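You operate a simulated robot arm through the tools that you are given. There is no shell and no other tool. Be economical: measure what you need, move in short steps, check, and stop when the job is done.

You are at the controls of a simulated two-armed robot. One attempt, no reset.

JOB
On the clear end of the cabinet top, fold the pink towel in half and then in half again.

The check looks at the end state, three seconds after you hand in, the way a careful person would. Anything else that was tipped, shoved, dropped, spilled or broken makes it a failure. Flat cloth is picked up by pressing the open fingertips on it (5 to 10 N) and closing them slowly along it; thin cloth reads only 2 to 8 mm in the jaws.

ROBOT AND FRAMES
Two 6-joint arms with two-finger parallel grippers on one trunk, on a base that drives. Base frame: it is fixed to the floor where the robot stands at the start and does not move with it; the origin is under the middle of the robot, x ahead of it, y to its left, z up; the surface under the hand at the start is at about z = 860. Readings come in mm, rad, newtons and seconds.
The left shoulder is at the start at [-77, 177, 832], the right one opposite. With the tool pointing down near the work surface each hand reaches from about 100 to 720 mm from the robot's upright axis, wherever it stands, measured 20 degrees to its own side. Places, roughly: clear end of the cabinet top [500, 100, 900]. Payload 1.57 kg a hand.
Tool frame (each hand has its own): the origin (TCP) lies between the finger pads and is the grasp point; the fingertips stand 30 mm ahead of it; z points along the fingers, y is the line along which they close. The gripper opens to 80 mm. The fingers are 17 mm wide and 12 mm thick; the gripper's body (40 by 82 mm) begins 80 mm behind the TCP.
Orientation is told as [roll, pitch, yaw] about the base's x, y, z axes, in that order, counted from this pose: with the fingers straight down and closing along the base's y, the tool's x points along the base's -x, its y along +y and its z along -z.

CONTROLS
- The arms move only by the tool arm_command. It takes "left_targets", "right_targets" or both (then of equal length, played together; a hand with none holds still); each is text: rows parted by semicolons, each of 7 numbers parted by spaces: the shift along the base's x, y, z in mm, then the turn, a rotation vector about the base's x, y, z in rad, then the finger opening in mm, from 0 to 80. In form: tx ty tz rx ry rz grip; .... A call has 1 to 8 rows; each row shifts and turns the commanded pose from where the row before left it. Rows are played at 5 a second. More than 50 mm and 0.15 rad between two rows, or a gripper value outside its range, and nothing of the call is played. Where a pose cannot be reached the arm comes as near as it can. A force on the tool above 40 N (or 10 N above the force at the start of the call, whichever is more), or a blocked arm, ends the call early, and 0.2 s more pass. The fingers move at their own pace (about 72 mm/s each) and stop on an object; they squeeze with about 29 N. The grip force told is the motor's: it shows also when the fingers shut on nothing. Time passes only in rows, and 0.2 s behind the last, so rows that do not move let the fingers close. It gives the time, the measured TCP pose, the force on the tool (base axes), the opening and the grip force at its end, in the units of the frame above (readings bear some noise), with the torque about the TCP (base axes, N m) and any sound that the robot's microphone picked up, and new pictures: "views" is both (left out), scene, wrist or none (wrist: the cameras of the hands that moved).
- Cameras (640 x 400 px; columns grow to the right, rows downward): "scene" is now at [19.8, 25.8, 1538.3]; the picture's right is [0.40, -0.92, 0.00], its down [-0.79, -0.34, -0.51] and it looks along [0.47, 0.20, -0.86] (base axes); focal length 275 px, centre (320, 200). "left" rides on the left gripper at [72, 7, -122] in its tool frame; the picture's right is [-0.09, 1.00, 0.00], its down [-0.84, -0.08, -0.54] and it looks along [-0.54, -0.05, 0.84] (tool axes); focal length 238 px, centre (320, 200). "right" rides on the right gripper at [72, -7, -122] in its tool frame; the picture's right is [0.09, 1.00, 0.00], its down [-0.84, 0.08, -0.54] and it looks along [-0.54, 0.05, 0.84] (tool axes); focal length 238 px, centre (320, 200). There is no depth. A picture from a camera that has moved, and an enlarged one, comes with that camera's place and axes in the base frame and with its lens.
- raise_lower(by): slides the trunk up (or, below 0, down) by that many mm; the arms and the scene camera ride with it, the base frame stays. It gives what a move gives, with no picture.
- drive_base(legs): drives the robot by 1 to 6 legs, each [ahead, left, turn to the left] in mm, mm and rad, along the robot's own axes; the way and the turn of a leg run together, so that a leg with both is an arc; at most 1500 mm and 3.142 rad a leg. The arms and the cameras ride along, it lands a little off, and it stops where it bumps. It gives what a move gives, and a new picture of the scene camera.
- pan_tilt(pan, tilt): turns the head with the scene camera to pan (to the left, within 2.496 rad either way) and tilt (down, from -0.506 to 1.204), counted from straight ahead of the robot. It gives what a move gives, and a new picture of the scene camera.
- enlarge(camera, box): a new picture of the part [left, top, right, bottom] of that camera's present view, enlarged. The clock stands still meanwhile.
- sign_off(): hands the job in; it is judged then, once.

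Go step by step. Nothing tells you exact positions but the pictures and the camera data: compare them with the known pose of the tool, close in by small moves and look again before you grip or let go. The budget is 120 turns and 260 pictures, counting those below and the enlarged ones. Unless the task says otherwise, let go and move clear before handing in, and close with one line.

The tools are called after "Call:" as name(argument=value, ...) on one line, values as JSON. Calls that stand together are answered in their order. arm_command: Moves the arms, as the interface text tells. Its arguments: {"type":"object","properties":{"left_targets":{"type":"string"},"right_targets":{"type":"string"},"views":{"type":"string","enum":["both","scene","wrist","none"]}},"required":[]} The other tools are called the same way: raise_lower (by) slides the trunk up or down; drive_base (legs) drives the base; pan_tilt (pan, tilt) turns the head that bears the scene camera; enlarge (camera, box) takes an enlarged picture of a part of a camera's view; sign_off () hands the job in.

At the start:

```text
t: 0.0
left_tool_pos: [307.3, 342.6, 1082.8]
left_orientation: [-0.001, -0.003, -0.001]
left_force: [1.1, 0.2, 0.4]
left_wrist_torque: [0.0, -0.01, 0.0]
left_opening: 80.2
left_grip_force: 0.0
right_tool_pos: [475.8, -26.9, 1033.3]
right_orientation: [0.002, -0.002, 0.0]
right_force: [0.2, 0.3, -0.1]
right_wrist_torque: [0.03, -0.02, 0.03]
right_opening: 80.1
right_grip_force: 0.0
trunk travel left (down, up): [-275.0, 53.0]
robot x, y, heading: [2.1, -2.9, 0.002]
head pan, tilt: [0.408, 1.035]
```

scene: 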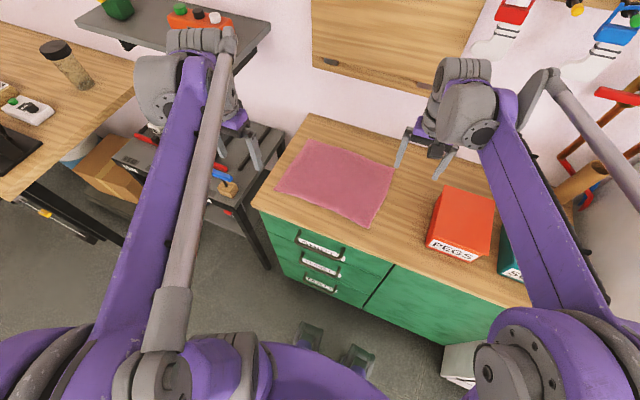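
right: 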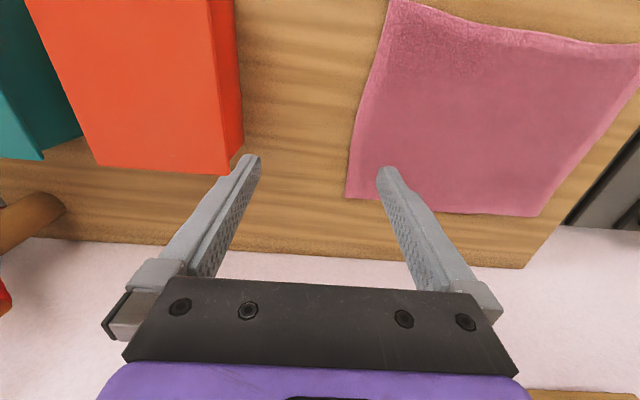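
left: 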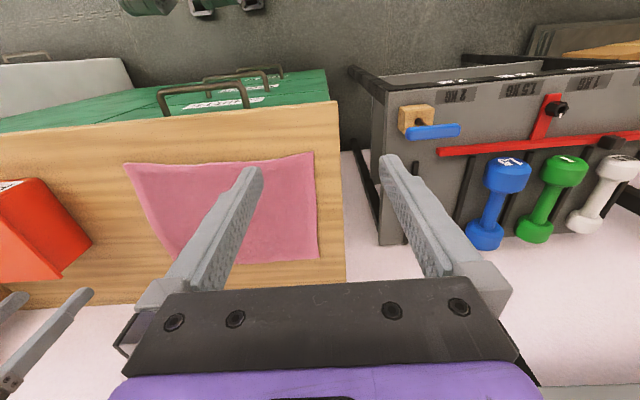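

The towel lies flat on the cabinet top, at about x 370–585 and y 20–310, and the red PEGS box is well to its right. I'll enlarge the view to get its corners more exactly.

Call:
enlarge(camera="scene", box=[250, 100, 450, 240])

Call:
enlarge(camera="left", box=[80, 80, 400, 300])

```text
2.86 times, centred on (350, 170) of scene
camera zoom: at [19.8, 25.8, 1538.3], right [0.4, -0.92, 0.0], down [-0.79, -0.34, -0.51], along [0.47, 0.2, -0.86], focal length 786 px, centre (234, 286)
```

zoom: 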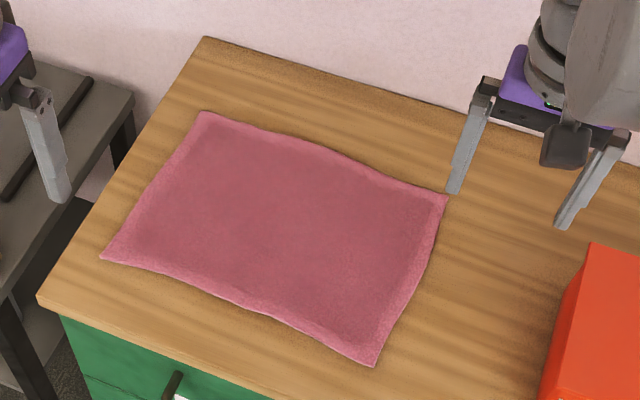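

```text
1.82 times, centred on (240, 190) of left
camera zoom: at [235.1, 349.6, 1204.6], right [0.09, 1.0, 0.0], down [0.84, -0.08, 0.54], along [0.54, -0.05, -0.84], focal length 433 px, centre (466, 218)
```

zoom: 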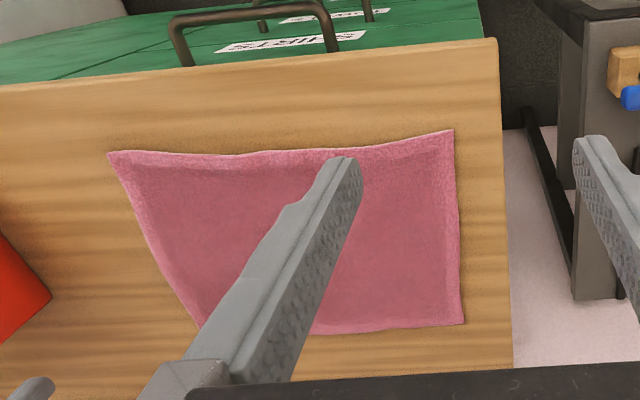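

The two views agree on the corners: front-left (368,325), front-right (362,26), back-right (586,16) and back-left (594,312). I'll bring both hands above the front corners, fingers partly open.

Call:
arm_command(left_targets="13.6 -8.9 -32.6 0 0 0 26; 13.6 -8.9 -32.6 0 0 0 26; 13.6 -8.9 -32.6 0 0 0 26; 13.6 -8.9 -32.6 0 0 0 26; 13.6 -8.9 -32.6 0 0 0 26; 0 0 0 0 0 0 26", right_targets="-21.4 16.2 -22.6 0 0 0 26; -21.4 16.2 -22.6 0 0 0 26; -21.4 16.2 -22.6 0 0 0 26; -21.4 16.2 -22.6 0 0 0 26; -21.4 16.2 -22.6 0 0 0 26; 0 0 0 0 0 0 26")

```text
t: 1.4
left_tool_pos: [375.6, 298.0, 920.4]
left_orientation: [0.0, -0.001, 0.0]
left_force: [0.7, 0.5, -0.3]
left_wrist_torque: [0.04, 0.02, 0.03]
left_opening: 26.1
left_grip_force: 0.1
right_tool_pos: [371.0, 55.0, 921.2]
right_orientation: [-0.001, 0.0, 0.0]
right_force: [-0.2, -0.3, -0.2]
right_wrist_torque: [0.03, -0.01, 0.0]
right_opening: 25.8
right_grip_force: 0.1
trunk travel left (down, up): [-275.0, 53.0]
robot x, y, heading: [-0.4, -0.7, 0.003]
head pan, tilt: [0.408, 1.035]
camera scene: at [19.4, 25.5, 1538.3], right [0.4, -0.92, 0.0], down [-0.79, -0.34, -0.51], along [0.47, 0.2, -0.86], focal length 275 px, centre (320, 200)
camera right: at [297.1, 48.4, 1042.5], right [-0.09, 1.0, 0.0], down [0.84, 0.08, 0.54], along [0.54, 0.05, -0.84], focal length 238 px, centre (320, 200)
camera left: at [302.2, 305.6, 1042.3], right [0.09, 1.0, 0.0], down [0.84, -0.08, 0.54], along [0.54, -0.05, -0.84], focal length 238 px, centre (320, 200)
```

scene: 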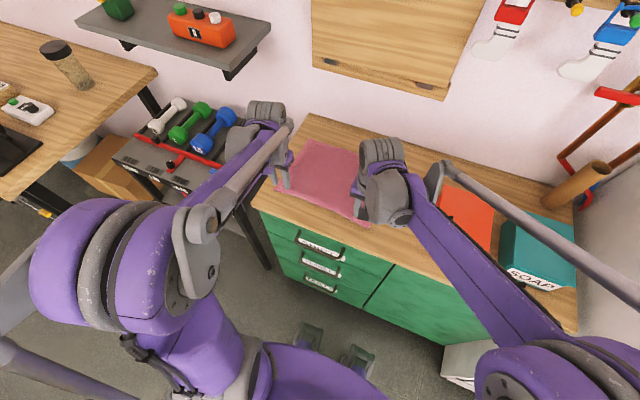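
right: 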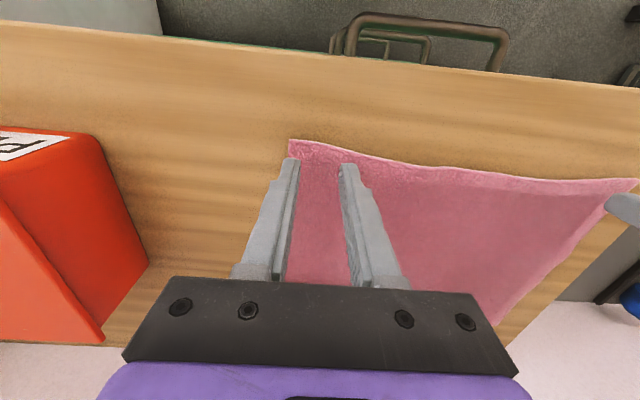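
left: 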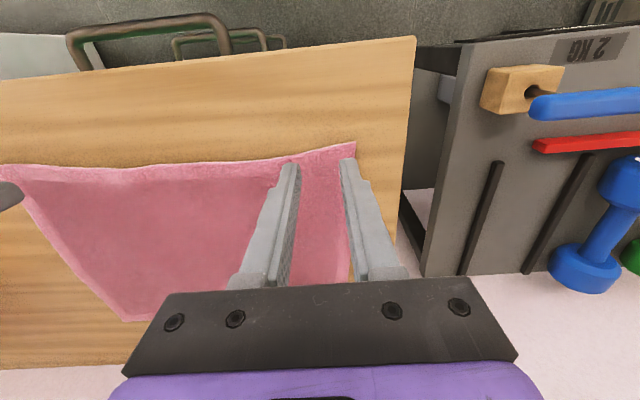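

Both hands are over their corners. I'll nudge inward slightly and lower to just above contact.

Call:
arm_command(left_targets="5 0 -14 0 0 0 26; 0 0 -10 0 0 0 26; 0 0 -2 0 0 0 26; 0 0 0 0 0 0 26", right_targets="2 0 -14 0 0 0 26; 0 0 -10 0 0 0 26; 0 0 -2 0 0 0 26; 0 0 0 0 0 0 26", views="wrist")

```text
t: 2.4
left_tool_pos: [382.1, 298.7, 893.6]
left_orientation: [0.001, 0.0, -0.001]
left_force: [0.4, -0.4, 1.0]
left_wrist_torque: [0.0, -0.04, 0.01]
left_opening: 25.9
left_grip_force: 0.0
right_tool_pos: [372.0, 54.5, 894.7]
right_orientation: [-0.001, 0.0, 0.0]
right_force: [0.3, 0.4, 1.0]
right_wrist_torque: [0.02, 0.0, 0.03]
right_opening: 25.7
right_grip_force: 0.0
trunk travel left (down, up): [-275.0, 53.0]
robot x, y, heading: [-1.9, -2.2, -0.002]
head pan, tilt: [0.408, 1.035]
camera right: at [299.0, 48.2, 1016.0], right [-0.09, 1.0, 0.0], down [0.84, 0.08, 0.54], along [0.54, 0.05, -0.84], focal length 238 px, centre (320, 200)
camera left: at [307.8, 305.5, 1016.3], right [0.09, 1.0, 0.0], down [0.84, -0.08, 0.54], along [0.54, -0.05, -0.84], focal length 238 px, centre (320, 200)
```

right: 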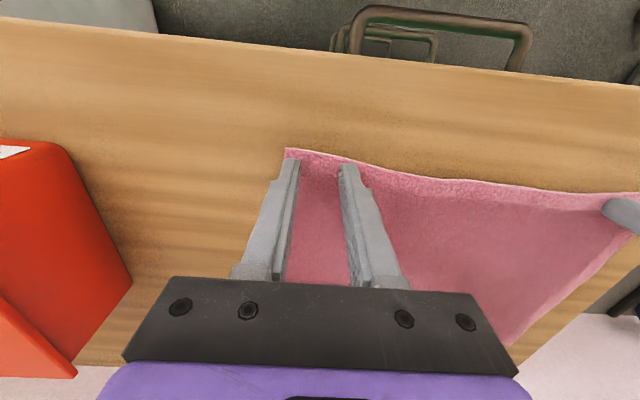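
left: 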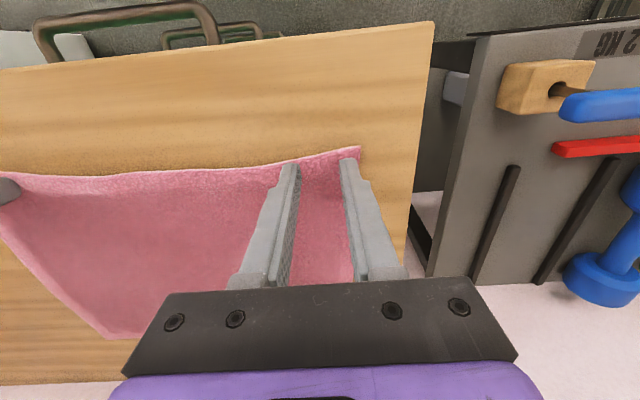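

The tips are a couple of mm above the cloth. I'll lower in 1 mm steps to feel for contact.

Call:
arm_command(left_targets="0 0 -1 0 0 0 26; 0 0 -1 0 0 0 26; 0 0 -1 0 0 0 26; 0 0 0 0 0 0 26", right_targets="0 0 -1 0 0 0 26; 0 0 -1 0 0 0 26; 0 0 -1 0 0 0 26; 0 0 0 0 0 0 26", views="none")

```text
t: 3.4
left_tool_pos: [380.8, 297.6, 893.4]
left_orientation: [0.003, -0.002, -0.001]
left_force: [5.1, 3.9, 26.5]
left_wrist_torque: [0.12, -0.22, 0.01]
left_opening: 25.7
left_grip_force: 0.0
right_tool_pos: [372.5, 55.6, 893.2]
right_orientation: [0.0, -0.003, 0.0]
right_force: [2.4, 1.7, 11.9]
right_wrist_torque: [0.06, -0.08, -0.02]
right_opening: 25.7
right_grip_force: 0.1
trunk travel left (down, up): [-275.0, 53.0]
robot x, y, heading: [2.6, 2.7, 0.001]
head pan, tilt: [0.408, 1.035]
```

Contact: left presses with 26 N, right with 12 N. I'll ease off to about 8 N each and close slowly.

Call:
arm_command(left_targets="0 0 -0.0 0 0 0 26; 0 0 1.8 0 0 0 26; 0 0 0 0 0 0 26", right_targets="0 0 0.0 0 0 0 26; 0 0 0.3 0 0 0 26; 0 0 0 0 0 0 26", views="none")

```text
t: 4.2
left_tool_pos: [379.8, 297.3, 892.2]
left_orientation: [-0.002, 0.001, 0.0]
left_force: [1.7, 0.2, 7.1]
left_wrist_torque: [0.0, -0.08, 0.01]
left_opening: 26.0
left_grip_force: 0.0
right_tool_pos: [371.2, 55.3, 891.9]
right_orientation: [0.002, -0.001, -0.001]
right_force: [5.8, 1.7, 21.7]
right_wrist_torque: [0.06, -0.16, -0.02]
right_opening: 26.0
right_grip_force: 0.1
trunk travel left (down, up): [-275.0, 53.0]
robot x, y, heading: [-3.3, -2.5, -0.005]
head pan, tilt: [0.408, 1.035]
```

Call:
arm_command(left_targets="0 0 0 0 0 0 26; 0 0 0 0 0 0 26", right_targets="0 0 1.2 0 0 0 26; 0 0 0 0 0 0 26", views="none")

```text
t: 4.8
left_tool_pos: [379.9, 297.0, 893.4]
left_orientation: [0.0, -0.001, 0.001]
left_force: [-0.2, -0.9, 6.9]
left_wrist_torque: [-0.06, -0.01, 0.03]
left_opening: 25.7
left_grip_force: 0.0
right_tool_pos: [370.8, 53.5, 892.5]
right_orientation: [0.001, 0.0, 0.0]
right_force: [1.1, 0.8, 8.5]
right_wrist_torque: [-0.01, -0.04, -0.01]
right_opening: 25.7
right_grip_force: 0.0
trunk travel left (down, up): [-275.0, 53.0]
robot x, y, heading: [1.2, 0.5, -0.002]
head pan, tilt: [0.408, 1.035]
```

Both now press at 7–8 N, so I'm closing the fingers slowly.

Call:
arm_command(left_targets="0 0 0 0 0 0 22; 0 0 0 0 0 0 18; 0 0 0 0 0 0 14; 0 0 0 0 0 0 10; 0 0 0 0 0 0 6; 0 0 0 0 0 0 2; 0 0 0 0 0 0 0; 0 0 0 0 0 0 0", right_targets="0 0 0 0 0 0 22; 0 0 0 0 0 0 18; 0 0 0 0 0 0 14; 0 0 0 0 0 0 10; 0 0 0 0 0 0 6; 0 0 0 0 0 0 2; 0 0 0 0 0 0 0; 0 0 0 0 0 0 0", views="wrist")

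```text
t: 6.6
left_tool_pos: [380.9, 298.0, 892.8]
left_orientation: [-0.001, 0.001, 0.0]
left_force: [-0.2, -5.4, 5.5]
left_wrist_torque: [-0.13, -0.01, 0.01]
left_opening: 3.9
left_grip_force: 24.8
right_tool_pos: [370.6, 56.1, 893.4]
right_orientation: [0.001, 0.0, -0.001]
right_force: [0.5, 5.6, 6.9]
right_wrist_torque: [0.17, -0.02, 0.0]
right_opening: 2.7
right_grip_force: 23.7
trunk travel left (down, up): [-275.0, 53.0]
robot x, y, heading: [-0.8, 0.0, 0.003]
head pan, tilt: [0.408, 1.035]
camera right: at [298.4, 48.3, 1014.7], right [-0.09, 1.0, 0.0], down [0.84, 0.08, 0.54], along [0.54, 0.05, -0.84], focal length 238 px, centre (320, 200)
camera left: at [307.4, 305.2, 1015.0], right [0.09, 1.0, 0.0], down [0.84, -0.08, 0.54], along [0.54, -0.05, -0.84], focal length 238 px, centre (320, 200)
```

right: 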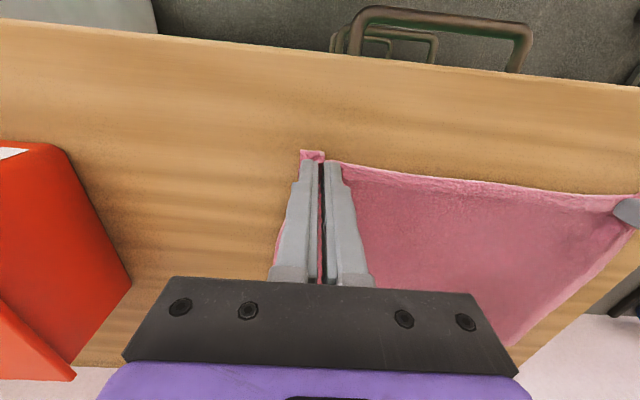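
left: 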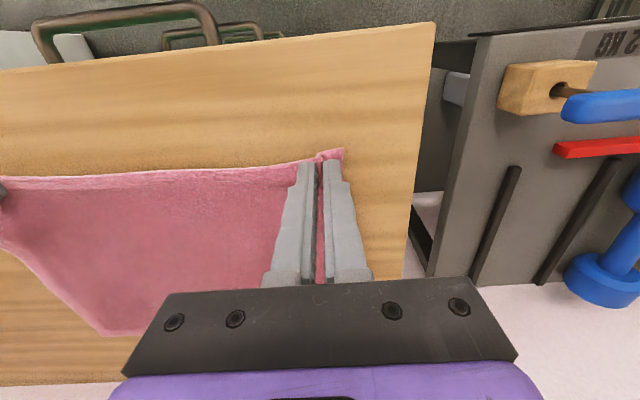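

Both hands hold the cloth (openings 3.9 and 2.7 mm). I'll lift along the first half of an arc and check the hold.

Call:
arm_command(left_targets="2 -0.8 18.5 0 0 0 0; 5.8 -0.8 17.9 0 0 0 0; 9.6 -0.8 16.4 0 0 0 0; 12.8 -0.8 14.4 0 0 0 0; 15.6 -0.8 11.8 0 0 0 0; 17.8 -0.8 8.8 0 0 0 0; 19.3 -0.8 5.4 0 0 0 0; 20.1 -0.8 1.8 0 0 0 0", right_targets="2 -0.7 18.5 0 0 0 0; 5.8 -0.7 17.9 0 0 0 0; 9.6 -0.7 16.4 0 0 0 0; 12.8 -0.7 14.4 0 0 0 0; 15.6 -0.7 11.8 0 0 0 0; 17.8 -0.7 8.8 0 0 0 0; 19.3 -0.7 5.4 0 0 0 0; 20.1 -0.7 1.8 0 0 0 0")

```text
t: 8.4
left_tool_pos: [484.5, 289.3, 987.8]
left_orientation: [0.0, 0.0, -0.001]
left_force: [-0.5, -3.8, -0.3]
left_wrist_torque: [-0.13, 0.05, 0.01]
left_opening: 3.7
left_grip_force: 24.4
right_tool_pos: [477.9, 48.2, 988.1]
right_orientation: [0.001, -0.002, 0.001]
right_force: [1.3, 3.6, -0.4]
right_wrist_torque: [0.14, 0.01, -0.02]
right_opening: 2.4
right_grip_force: 23.7
trunk travel left (down, up): [-275.0, 53.0]
robot x, y, heading: [1.3, 0.2, -0.002]
head pan, tilt: [0.408, 1.035]
camera scene: at [21.4, 26.0, 1538.3], right [0.4, -0.92, 0.0], down [-0.79, -0.34, -0.51], along [0.47, 0.2, -0.86], focal length 275 px, centre (320, 200)
camera right: at [403.6, 42.1, 1109.3], right [-0.09, 1.0, 0.0], down [0.84, 0.08, 0.54], along [0.54, 0.05, -0.84], focal length 238 px, centre (320, 200)
camera left: at [412.7, 298.5, 1108.9], right [0.09, 1.0, 0.0], down [0.84, -0.08, 0.54], along [0.54, -0.05, -0.84], focal length 238 px, centre (320, 200)
```

scene: 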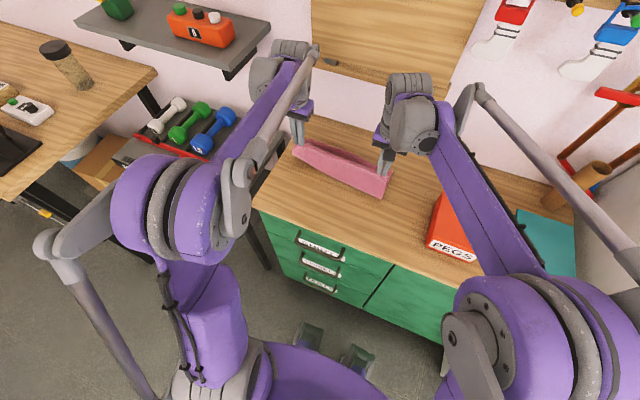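
right: 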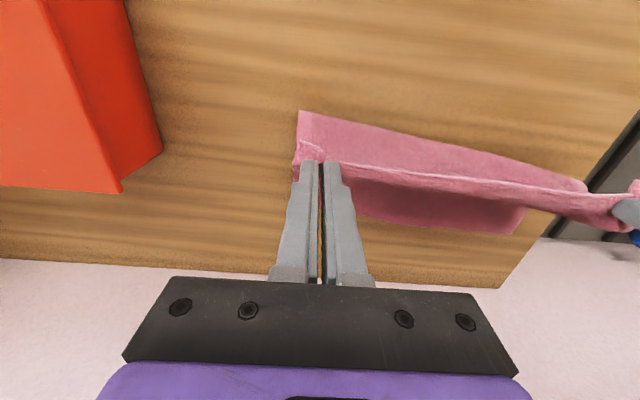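
left: 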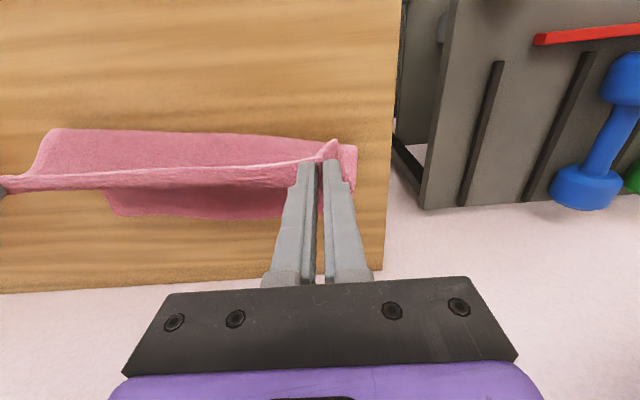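

The cloth stands up nicely between the hands. I'll continue the second half of the arc down to the back edge.

Call:
arm_command(left_targets="20.1 -0.8 -1.8 0 0 0 0; 19.3 -0.8 -5.4 0 0 0 0; 17.8 -0.8 -8.8 0 0 0 0; 15.6 -0.8 -11.8 0 0 0 0; 12.8 -0.8 -14.4 0 0 0 0; 9.6 -0.8 -16.4 0 0 0 0; 5.8 -0.8 -16 0 0 0 0; 2 -0.8 -14 0 0 0 0", right_targets="20.1 -0.7 -1.8 0 0 0 0; 19.3 -0.7 -5.4 0 0 0 0; 17.8 -0.7 -8.8 0 0 0 0; 15.6 -0.7 -11.8 0 0 0 0; 12.8 -0.7 -14.4 0 0 0 0; 9.6 -0.7 -16.4 0 0 0 0; 5.8 -0.7 -16 0 0 0 0; 2 -0.7 -14 0 0 0 0")

```text
t: 10.2
left_tool_pos: [586.6, 285.4, 899.1]
left_orientation: [0.0, 0.0, -0.001]
left_force: [0.7, -2.4, 4.4]
left_wrist_torque: [-0.1, -0.02, 0.03]
left_opening: 3.7
left_grip_force: 24.6
right_tool_pos: [577.1, 43.2, 900.1]
right_orientation: [0.0, -0.001, 0.0]
right_force: [-0.5, 3.5, 3.2]
right_wrist_torque: [0.13, -0.03, 0.0]
right_opening: 2.2
right_grip_force: 23.7
trunk travel left (down, up): [-275.0, 53.0]
robot x, y, heading: [-1.8, 6.2, -0.001]
head pan, tilt: [0.408, 1.035]
camera scene: at [18.9, 25.7, 1538.4], right [0.4, -0.92, 0.0], down [-0.79, -0.34, -0.51], along [0.47, 0.2, -0.86], focal length 275 px, centre (320, 200)
camera right: at [504.7, 37.1, 1021.4], right [-0.09, 1.0, 0.0], down [0.84, 0.08, 0.54], along [0.54, 0.05, -0.84], focal length 238 px, centre (320, 200)
camera left: at [513.8, 292.5, 1021.5], right [0.09, 1.0, 0.0], down [0.84, -0.08, 0.54], along [0.54, -0.05, -0.84], focal length 238 px, centre (320, 200)
```

scene: 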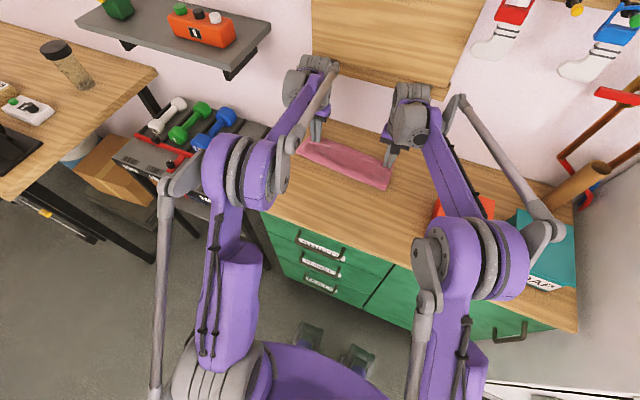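
right: 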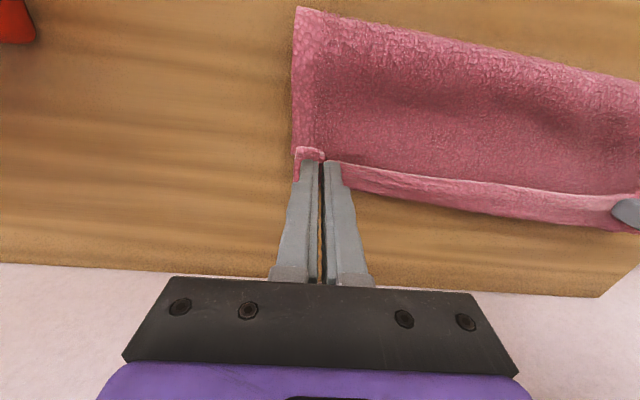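
left: 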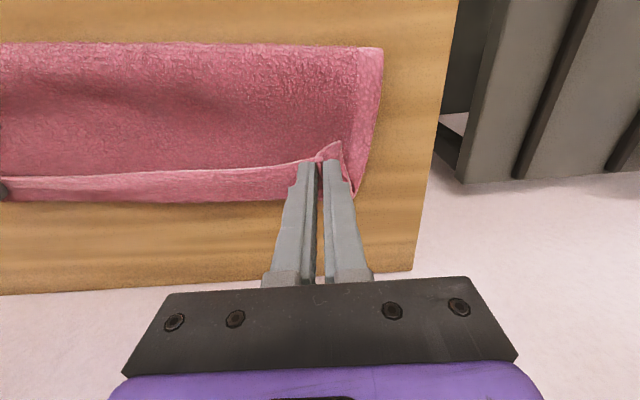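

The edge is at the back, but I want to see whether the hem curls at the fingers before letting go.

Call:
enlarge(camera="left", box=[160, 100, 420, 260])

Call:
enlarge(camera="right", box=[250, 100, 510, 260])

```text
2.46 times, centred on (290, 180) of left
camera zoom: at [513.8, 292.5, 1021.5], right [0.09, 1.0, 0.0], down [0.84, -0.08, 0.54], along [0.54, -0.05, -0.84], focal length 587 px, centre (394, 249)
```

zoom: 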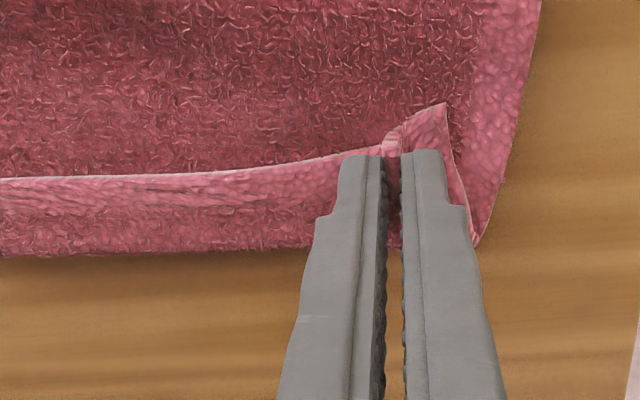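

```text
2.46 times, centred on (380, 180) of right
camera zoom: at [504.7, 37.1, 1021.4], right [-0.09, 1.0, 0.0], down [0.84, 0.08, 0.54], along [0.54, 0.05, -0.84], focal length 587 px, centre (172, 249)
```

zoom: 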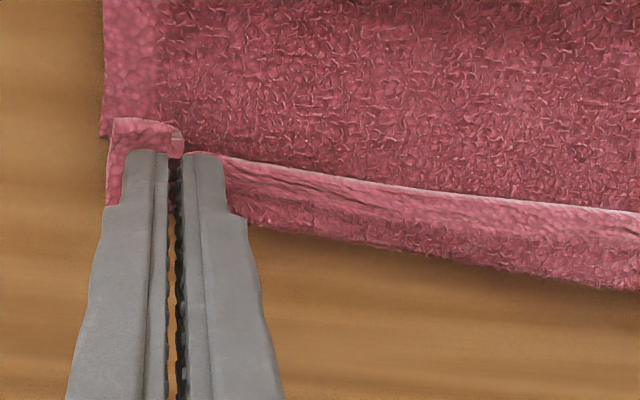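

The hem at the fingers is curled back because the hands kept their angle. I'll lift a little, stretch backwards and tilt the hands to straighten it before release.

Call:
arm_command(left_targets="0 0 14 0 0 0 0; 8 0 0 0 0.1 0 0; 8 0 0 0 0.1 0 0; 8 0 0 0 0.1 0 0; 0 0 0 0 0 0 0", right_targets="0 0 14 0 0 0 0; 8 0 0 0 0.1 0 0; 8 0 0 0 0.1 0 0; 8 0 0 0 0.1 0 0; 0 0 0 0 0 0 0")

```text
t: 11.6
left_tool_pos: [576.9, 285.5, 923.1]
left_orientation: [0.002, 0.28, 0.01]
left_force: [-0.4, -4.3, 0.7]
left_wrist_torque: [-0.1, -0.02, 0.04]
left_opening: 3.8
left_grip_force: 25.5
right_tool_pos: [560.0, 41.7, 925.8]
right_orientation: [0.007, 0.277, 0.013]
right_force: [0.5, 4.2, -0.8]
right_wrist_torque: [0.17, 0.0, -0.05]
right_opening: 2.1
right_grip_force: 24.2
right hand out of reach, approached as far as the arm can: row 4
trunk travel left (down, up): [-275.0, 53.0]
robot x, y, heading: [-9.8, -2.4, 0.009]
head pan, tilt: [0.408, 1.035]
stopped in row 5 (left hand): the arm was blocked; the commanded pose is now the measured one
camera scene: at [-25.6, 20.5, 1539.2], right [0.4, -0.91, 0.01], down [-0.77, -0.35, -0.53], along [0.49, 0.21, -0.85], focal length 275 px, centre (320, 200)
camera right: at [522.6, 34.8, 1060.8], right [-0.1, 0.99, 0.03], down [0.95, 0.09, 0.29], along [0.29, 0.06, -0.96], focal length 238 px, centre (320, 200)
camera left: at [540.6, 292.8, 1060.1], right [0.08, 1.0, -0.02], down [0.96, -0.07, 0.29], along [0.28, -0.05, -0.96], focal length 238 px, centre (320, 200)
```

scene: 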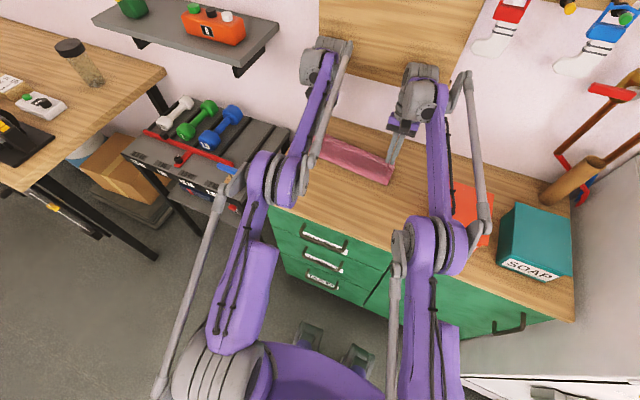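
right: 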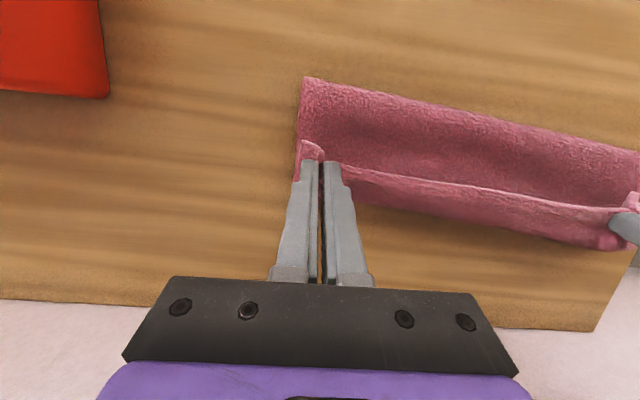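
left: 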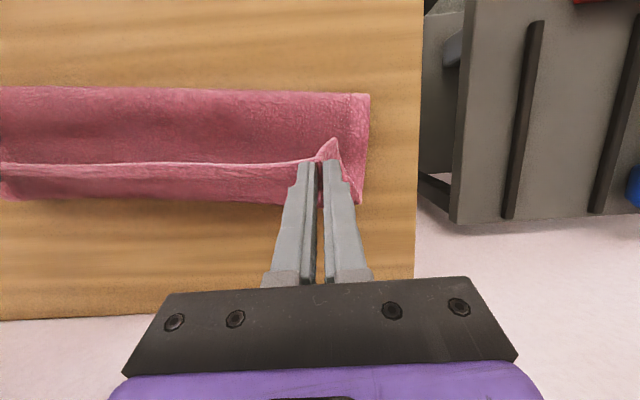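

The tilt pushed a hand against the wall, so I'm undoing it at once.

Call:
arm_command(left_targets="-5 0 0 0 -0.1 0 0; 0 0 0 0 -0.1 0 0; 0 0 0 0 -0.08 0 0; 0 0 0 0 0 0 0", right_targets="-5 0 0 0 -0.1 0 0; 0 0 0 0 -0.1 0 0; 0 0 0 0 -0.08 0 0; 0 0 0 0 0 0 0")

```text
t: 12.6
left_tool_pos: [596.9, 288.0, 907.5]
left_orientation: [-0.001, 0.023, 0.003]
left_force: [-0.5, -5.8, 0.1]
left_wrist_torque: [-0.13, 0.05, 0.0]
left_opening: 3.8
left_grip_force: 24.4
right_tool_pos: [579.2, 41.9, 910.1]
right_orientation: [-0.001, 0.021, 0.002]
right_force: [0.5, 6.4, 0.6]
right_wrist_torque: [0.2, 0.01, -0.04]
right_opening: 2.2
right_grip_force: 24.1
trunk travel left (down, up): [-275.0, 53.0]
robot x, y, heading: [-6.5, 2.2, -0.001]
head pan, tilt: [0.408, 1.035]
camera scene: at [13.0, 25.7, 1538.4], right [0.4, -0.92, 0.0], down [-0.79, -0.34, -0.51], along [0.47, 0.2, -0.86], focal length 275 px, centre (320, 200)
camera right: at [507.8, 35.2, 1032.9], right [-0.1, 1.0, 0.0], down [0.85, 0.08, 0.52], along [0.52, 0.05, -0.85], focal length 238 px, centre (320, 200)
camera left: at [527.4, 294.0, 1031.5], right [0.09, 1.0, 0.0], down [0.85, -0.07, 0.52], along [0.52, -0.05, -0.85], focal length 238 px, centre (320, 200)
```

scene: 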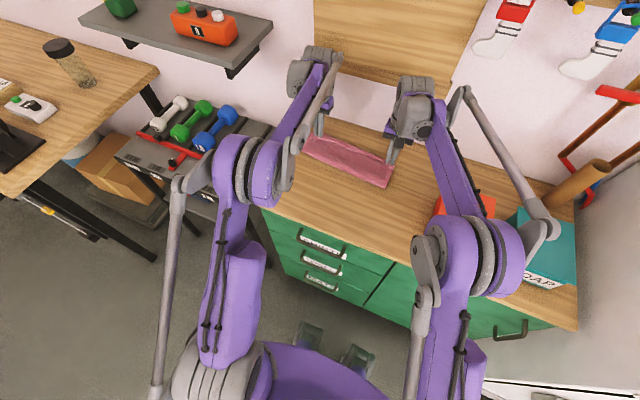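
right: 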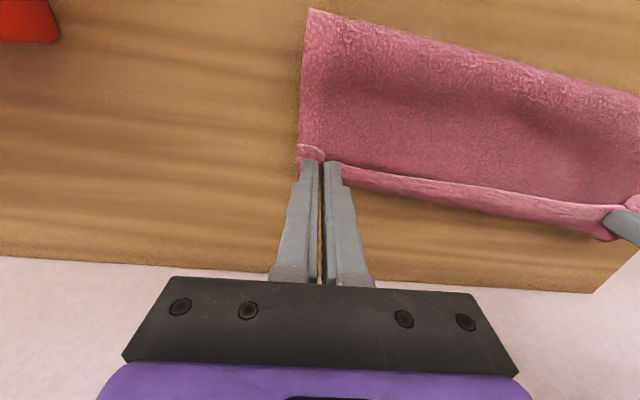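
left: 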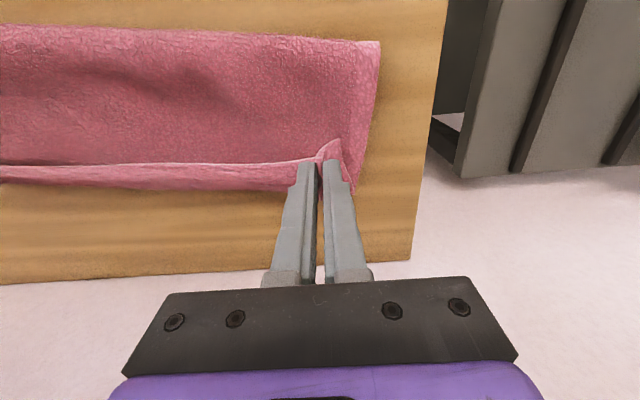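

Recovered, with both hands upright, the cloth still held and nothing else disturbed. I'll stretch the right side a bit further, lower to the surface and look.

Call:
arm_command(left_targets="4 0 0 0 0 0 0; 4 0 0 0 0 0 0; 0 0 -6 0 0 0 0; 0 0 -5 0 0 0 0; 0 0 0 0 0 0 0", right_targets="7 0 0 0 0 0 0; 7 0 0 0 0 0 0; 0 0 -7 0 0 0 0; 0 0 -6 0 0 0 0; 0 0 0 0 0 0 0", views="wrist")

```text
t: 13.8
left_tool_pos: [603.3, 285.4, 898.5]
left_orientation: [-0.001, 0.023, 0.003]
left_force: [1.1, -6.1, 6.0]
left_wrist_torque: [-0.16, -0.01, -0.01]
left_opening: 4.0
left_grip_force: 24.7
right_tool_pos: [591.3, 41.1, 898.2]
right_orientation: [-0.001, 0.02, 0.004]
right_force: [-0.3, 6.7, 5.2]
right_wrist_torque: [0.25, -0.03, -0.03]
right_opening: 1.9
right_grip_force: 23.7
trunk travel left (down, up): [-275.0, 53.0]
robot x, y, heading: [-8.3, -3.8, 0.005]
head pan, tilt: [0.408, 1.035]
camera right: at [520.3, 34.8, 1020.5], right [-0.1, 1.0, 0.0], down [0.85, 0.08, 0.52], along [0.52, 0.05, -0.85], focal length 238 px, centre (320, 200)
camera left: at [533.7, 294.2, 1021.7], right [0.09, 1.0, 0.0], down [0.85, -0.07, 0.52], along [0.52, -0.05, -0.85], focal length 238 px, centre (320, 200)
```

right: 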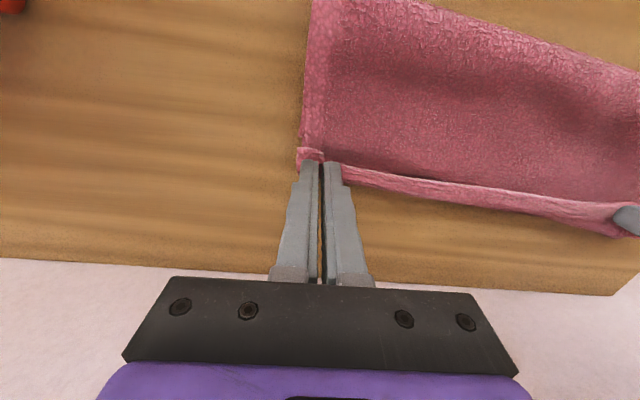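
left: 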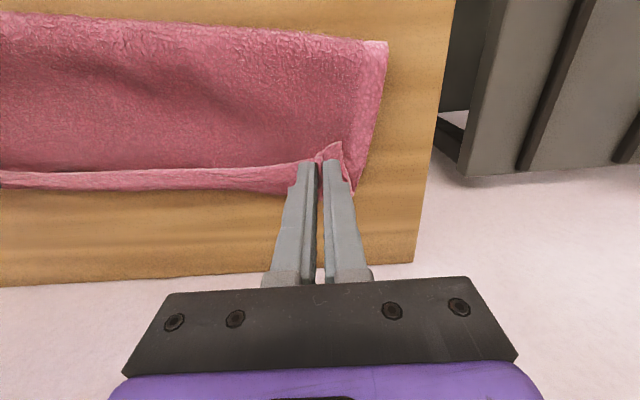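

The curl is now only about 10 mm wide. I'll release gently, opening the fingers to spread the cloth, then rise.

Call:
arm_command(left_targets="0 0 0 0 0 0 6; 0 0 0 0 0 0 14; 0 0 0 0 0 0 24; 0 0 0 0 0 0 26; 0 0 10 0 0 0 26; 0 0 25 0 0 0 26; -30 0 30 0 0 0 26; -30 0 30 0 0 0 26", right_targets="0 0 0 0 0 0 6; 0 0 0 0 0 0 14; 0 0 0 0 0 0 24; 0 0 0 0 0 0 26; 0 0 10 0 0 0 26; 0 0 25 0 0 0 26; -30 0 30 0 0 0 26; -30 0 30 0 0 0 26")

```text
t: 15.6
left_tool_pos: [541.8, 287.0, 994.8]
left_orientation: [-0.001, 0.024, 0.003]
left_force: [-0.7, -0.8, 1.1]
left_wrist_torque: [-0.03, -0.01, 0.0]
left_opening: 25.9
left_grip_force: 0.0
right_tool_pos: [528.0, 42.2, 993.5]
right_orientation: [-0.001, 0.019, 0.003]
right_force: [-0.1, -1.4, -1.0]
right_wrist_torque: [0.0, -0.02, -0.02]
right_opening: 26.0
right_grip_force: 0.0
trunk travel left (down, up): [-275.0, 53.0]
robot x, y, heading: [-7.9, 4.6, 0.005]
head pan, tilt: [0.408, 1.035]
camera scene: at [9.0, 25.0, 1538.3], right [0.4, -0.92, 0.0], down [-0.79, -0.34, -0.51], along [0.47, 0.2, -0.86], focal length 275 px, centre (320, 200)
camera right: at [458.2, 34.8, 1116.0], right [-0.1, 1.0, 0.0], down [0.85, 0.08, 0.53], along [0.52, 0.05, -0.85], focal length 238 px, centre (320, 200)
camera left: at [471.9, 293.9, 1117.5], right [0.09, 1.0, 0.0], down [0.85, -0.07, 0.52], along [0.52, -0.05, -0.85], focal length 238 px, centre (320, 200)
```

scene: 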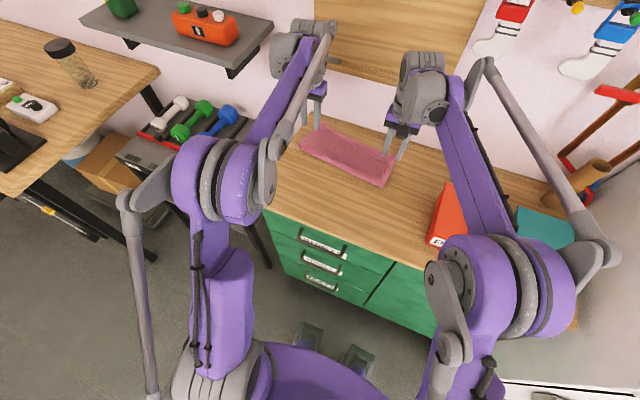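
right: 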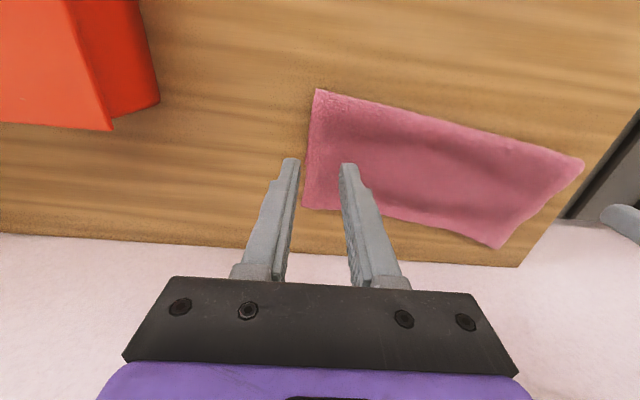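
left: 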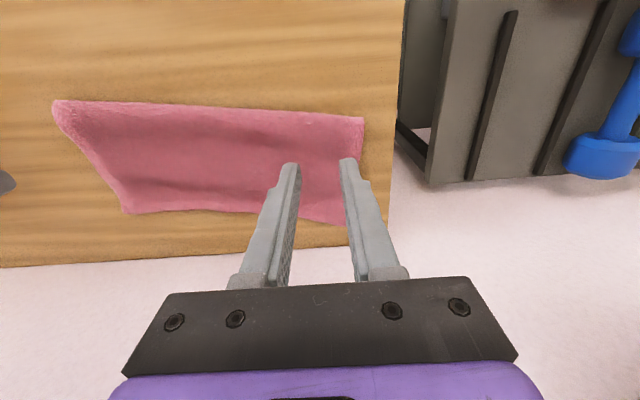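

It uncurled into a clean half fold. I'll draw the hands back for a clear look before the second fold.

Call:
arm_command(left_targets="-40 10 20 0 0 0 40; -40 10 20 0 0 0 40; -40 10 20 0 0 0 40; -40 10 20 0 0 0 40; 0 0 0 0 0 0 40", right_targets="-40 0 20 0 0 0 40; -40 0 20 0 0 0 40; -40 0 20 0 0 0 40; -40 0 20 0 0 0 40; 0 0 0 0 0 0 40")

Call:
enlarge(camera="scene", box=[250, 100, 450, 240])

```text
t: 16.8
left_tool_pos: [384.6, 327.0, 1072.9]
left_orientation: [0.0, 0.024, 0.003]
left_force: [0.3, 0.3, -0.7]
left_wrist_torque: [0.01, 0.03, -0.02]
left_opening: 40.0
left_grip_force: 0.0
right_tool_pos: [372.0, 42.3, 1070.7]
right_orientation: [0.001, 0.023, 0.004]
right_force: [0.1, 0.2, -0.4]
right_wrist_torque: [-0.01, 0.03, 0.03]
right_opening: 39.9
right_grip_force: 0.1
trunk travel left (down, up): [-275.0, 53.0]
robot x, y, heading: [-4.8, -4.0, 0.002]
head pan, tilt: [0.408, 1.035]
camera scene: at [13.9, 25.9, 1538.3], right [0.4, -0.92, 0.0], down [-0.79, -0.34, -0.51], along [0.47, 0.2, -0.86], focal length 275 px, centre (320, 200)
camera right: at [301.6, 35.8, 1193.5], right [-0.1, 1.0, 0.0], down [0.85, 0.08, 0.52], along [0.52, 0.05, -0.85], focal length 238 px, centre (320, 200)
camera left: at [315.1, 334.2, 1195.7], right [0.09, 1.0, 0.0], down [0.85, -0.07, 0.52], along [0.52, -0.05, -0.85], focal length 238 px, centre (320, 200)
```

scene: 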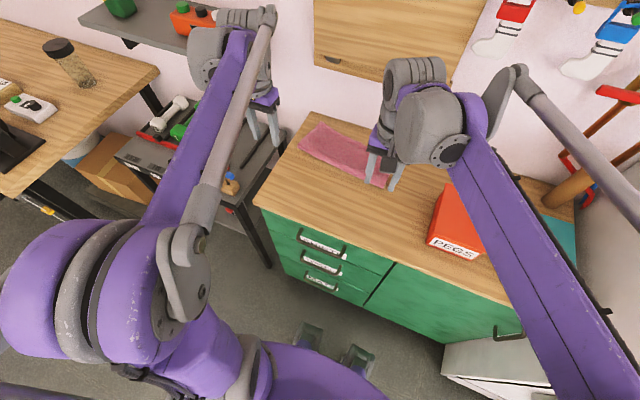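
right: 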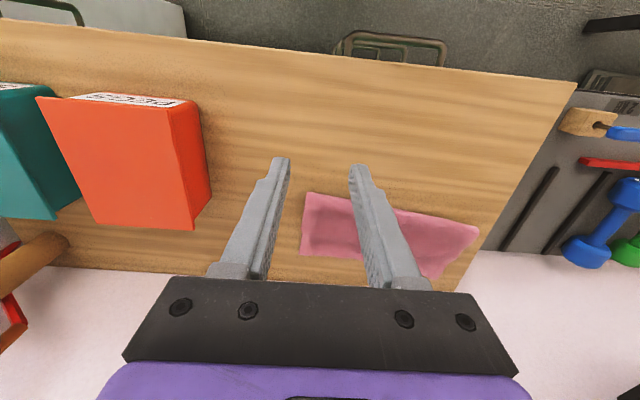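
left: 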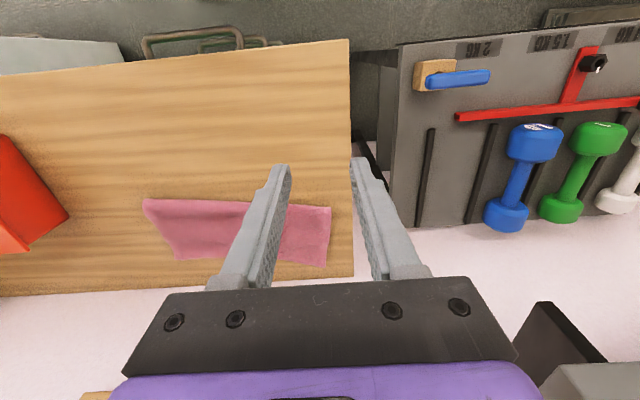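

```text
2.86 times, centred on (350, 170) of scene
camera zoom: at [13.9, 25.9, 1538.3], right [0.4, -0.92, 0.0], down [-0.79, -0.34, -0.51], along [0.47, 0.2, -0.86], focal length 786 px, centre (234, 286)
```

zoom: 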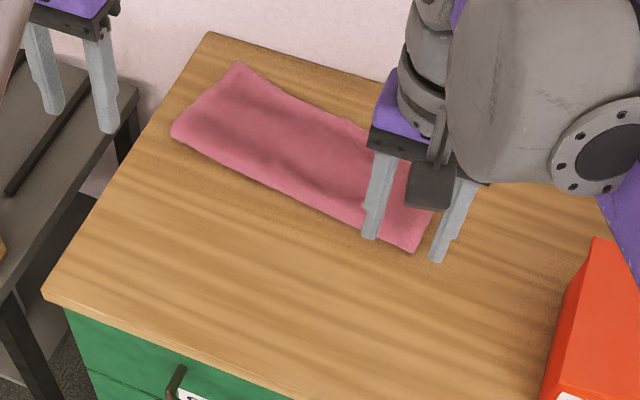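

The folded strip has shifted back, roughly x 493–620 at the right end and 535–669 at the left. It also looks wider than half, so I'll inspect how the layers overlap.

Call:
arm_command(left_targets="25 -45 -10 0 0 0 80; 25 -45 -10 0 0 0 80; 25 -45 -10 0 0 0 80; 25 0 -10 0 0 0 80; 0 0 0 0 0 0 80", right_targets="0 -30 0 0 0 0 40; 0 -30 0 0 0 0 40; 0 -30 0 0 0 0 40; 0 0 0 0 0 0 40; 0 0 0 0 0 0 40")

Call:
enlarge(camera="left", box=[100, 80, 520, 340])

Call:
enlarge(camera="scene", box=[270, 100, 430, 220])

```text
refused: row 1 steps farther than a row can; nothing moved
```

```text
1.52 times, centred on (310, 210) of left
camera zoom: at [315.1, 334.2, 1195.7], right [0.09, 1.0, 0.0], down [0.85, -0.07, 0.52], along [0.52, -0.05, -0.85], focal length 363 px, centre (335, 185)
```

zoom: 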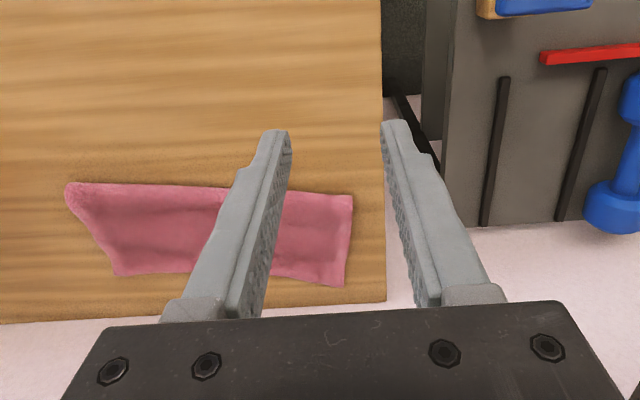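

```text
3.33 times, centred on (350, 160) of scene
camera zoom: at [13.9, 25.9, 1538.3], right [0.4, -0.92, 0.0], down [-0.79, -0.34, -0.51], along [0.47, 0.2, -0.86], focal length 917 px, centre (220, 333)
```

zoom: 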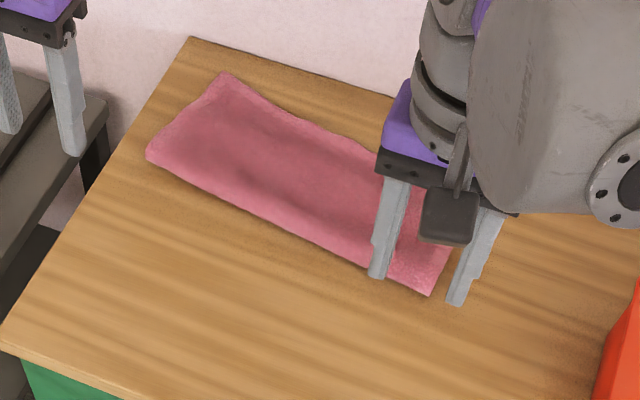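

Call:
arm_command(left_targets="20 -40 -10 0 0 0 80; 20 -40 -10 0 0 0 80; 20 -30 -10 0 0 0 80; 20 0 -20 0 0 0 80; 20 0 -30 0 0 0 80; 0 0 0 0 0 0 80", right_targets="0 -30 0 0 0 0 40; 0 -30 0 0 0 0 40; 0 -30 0 0 0 0 40; 0 0 0 0 0 0 40; 0 0 0 0 0 0 40; 0 0 0 0 0 0 40")

Call:
enlarge(camera="left", box=[100, 100, 420, 300])

Call:
enlarge(camera="scene", box=[270, 100, 430, 220])

```text
t: 18.2
left_tool_pos: [483.3, 215.8, 992.4]
left_orientation: [0.001, 0.023, 0.002]
left_force: [-0.4, -0.4, -0.3]
left_wrist_torque: [0.01, 0.01, 0.03]
left_opening: 80.2
left_grip_force: 0.0
right_tool_pos: [369.6, -48.3, 1072.8]
right_orientation: [0.0, 0.022, 0.004]
right_force: [-0.3, -0.8, 0.0]
right_wrist_torque: [0.04, -0.06, 0.0]
right_opening: 40.2
right_grip_force: 0.1
trunk travel left (down, up): [-275.0, 53.0]
robot x, y, heading: [-7.9, -1.2, 0.009]
head pan, tilt: [0.408, 1.035]
camera scene: at [10.7, 25.4, 1538.3], right [0.4, -0.92, 0.0], down [-0.79, -0.34, -0.51], along [0.47, 0.2, -0.86], focal length 275 px, centre (320, 200)
camera right: at [299.9, -55.7, 1195.2], right [-0.1, 1.0, 0.0], down [0.85, 0.08, 0.52], along [0.52, 0.05, -0.85], focal length 238 px, centre (320, 200)
camera left: at [413.1, 223.2, 1115.5], right [0.09, 1.0, 0.0], down [0.85, -0.07, 0.52], along [0.52, -0.05, -0.85], focal length 238 px, centre (320, 200)
```

scene: 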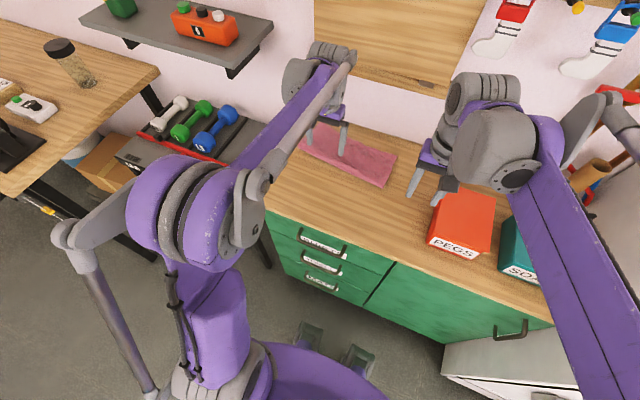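
right: 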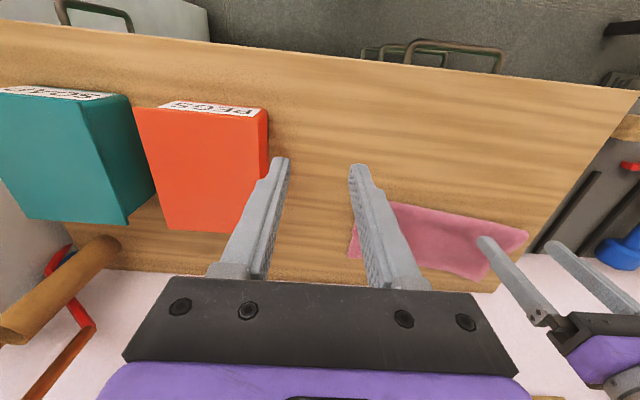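
left: 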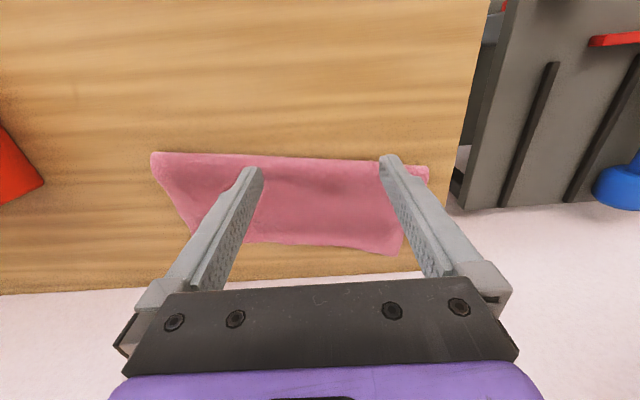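

```text
2.00 times, centred on (260, 200) of left
camera zoom: at [413.1, 223.2, 1115.5], right [0.09, 1.0, 0.0], down [0.85, -0.07, 0.52], along [0.52, -0.05, -0.85], focal length 477 px, centre (440, 200)
```

zoom: 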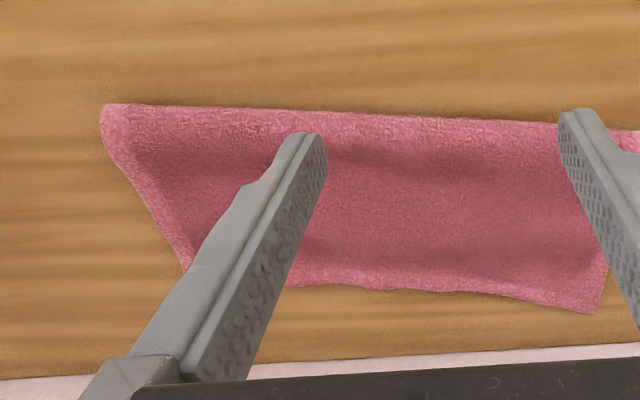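

```text
3.33 times, centred on (350, 160) of scene
camera zoom: at [10.7, 25.4, 1538.3], right [0.4, -0.92, 0.0], down [-0.79, -0.34, -0.51], along [0.47, 0.2, -0.86], focal length 917 px, centre (220, 333)
```

zoom: 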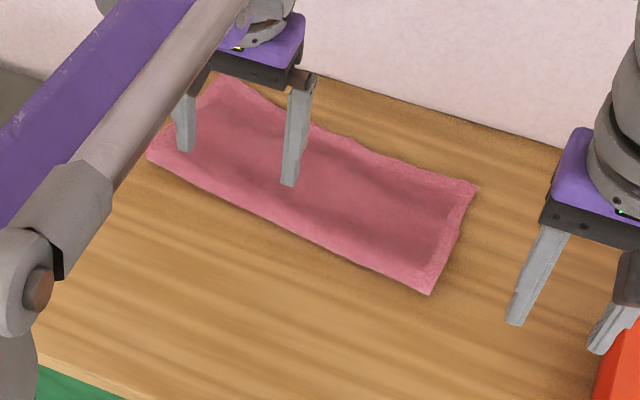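

The upper layer overhangs the lower one at the back by about 35 mm, and the strip is skewed. I'll grip the front fold with both hands and pull it toward the robot to bring it back, square it, and then re-lay the top layer.

Call:
arm_command(left_targets="8.8 10.7 -12 0 0 0 80; 8.8 10.7 -12 0 0 0 60; 8.8 10.7 -12 0 0 0 26; 8.8 10.7 -12 0 0 0 26; 8.8 10.7 -12 0 0 0 26; 8.8 10.7 -12 0 0 0 26; 0 0 0 0 0 0 26", right_targets="22.8 21.3 -25.5 0 0 0 26; 22.8 21.3 -25.5 0 0 0 26; 22.8 21.3 -25.5 0 0 0 26; 22.8 21.3 -25.5 0 0 0 26; 22.8 21.3 -25.5 0 0 0 26; 22.8 21.3 -25.5 0 0 0 26; 0 0 0 0 0 0 26", views="wrist")

```text
t: 19.8
left_tool_pos: [535.9, 280.2, 921.6]
left_orientation: [0.001, 0.021, 0.003]
left_force: [-0.5, -0.5, 0.4]
left_wrist_torque: [0.05, -0.01, -0.01]
left_opening: 26.0
left_grip_force: 0.1
right_tool_pos: [507.7, 78.5, 919.4]
right_orientation: [-0.002, 0.021, 0.004]
right_force: [1.3, 0.5, 0.2]
right_wrist_torque: [0.03, 0.0, 0.0]
right_opening: 25.7
right_grip_force: 0.2
trunk travel left (down, up): [-275.0, 53.0]
robot x, y, heading: [-9.5, -2.1, 0.004]
head pan, tilt: [0.408, 1.035]
camera right: at [437.2, 71.5, 1042.2], right [-0.1, 1.0, 0.0], down [0.85, 0.08, 0.52], along [0.52, 0.05, -0.85], focal length 238 px, centre (320, 200)
camera left: at [465.8, 287.5, 1044.3], right [0.09, 1.0, 0.0], down [0.85, -0.07, 0.52], along [0.52, -0.05, -0.85], focal length 238 px, centre (320, 200)
```

right: 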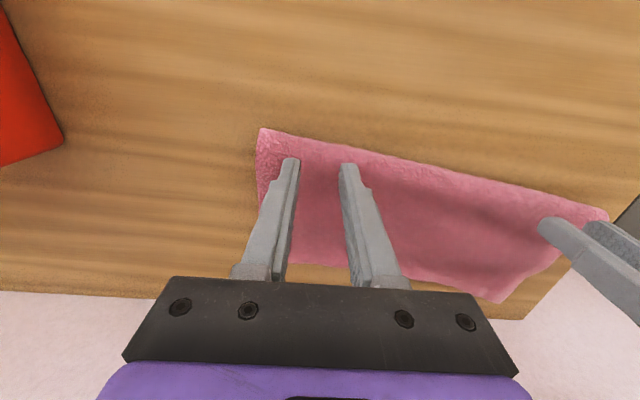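
left: 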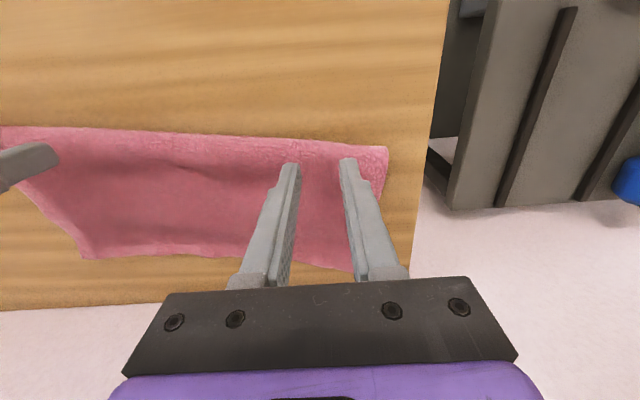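

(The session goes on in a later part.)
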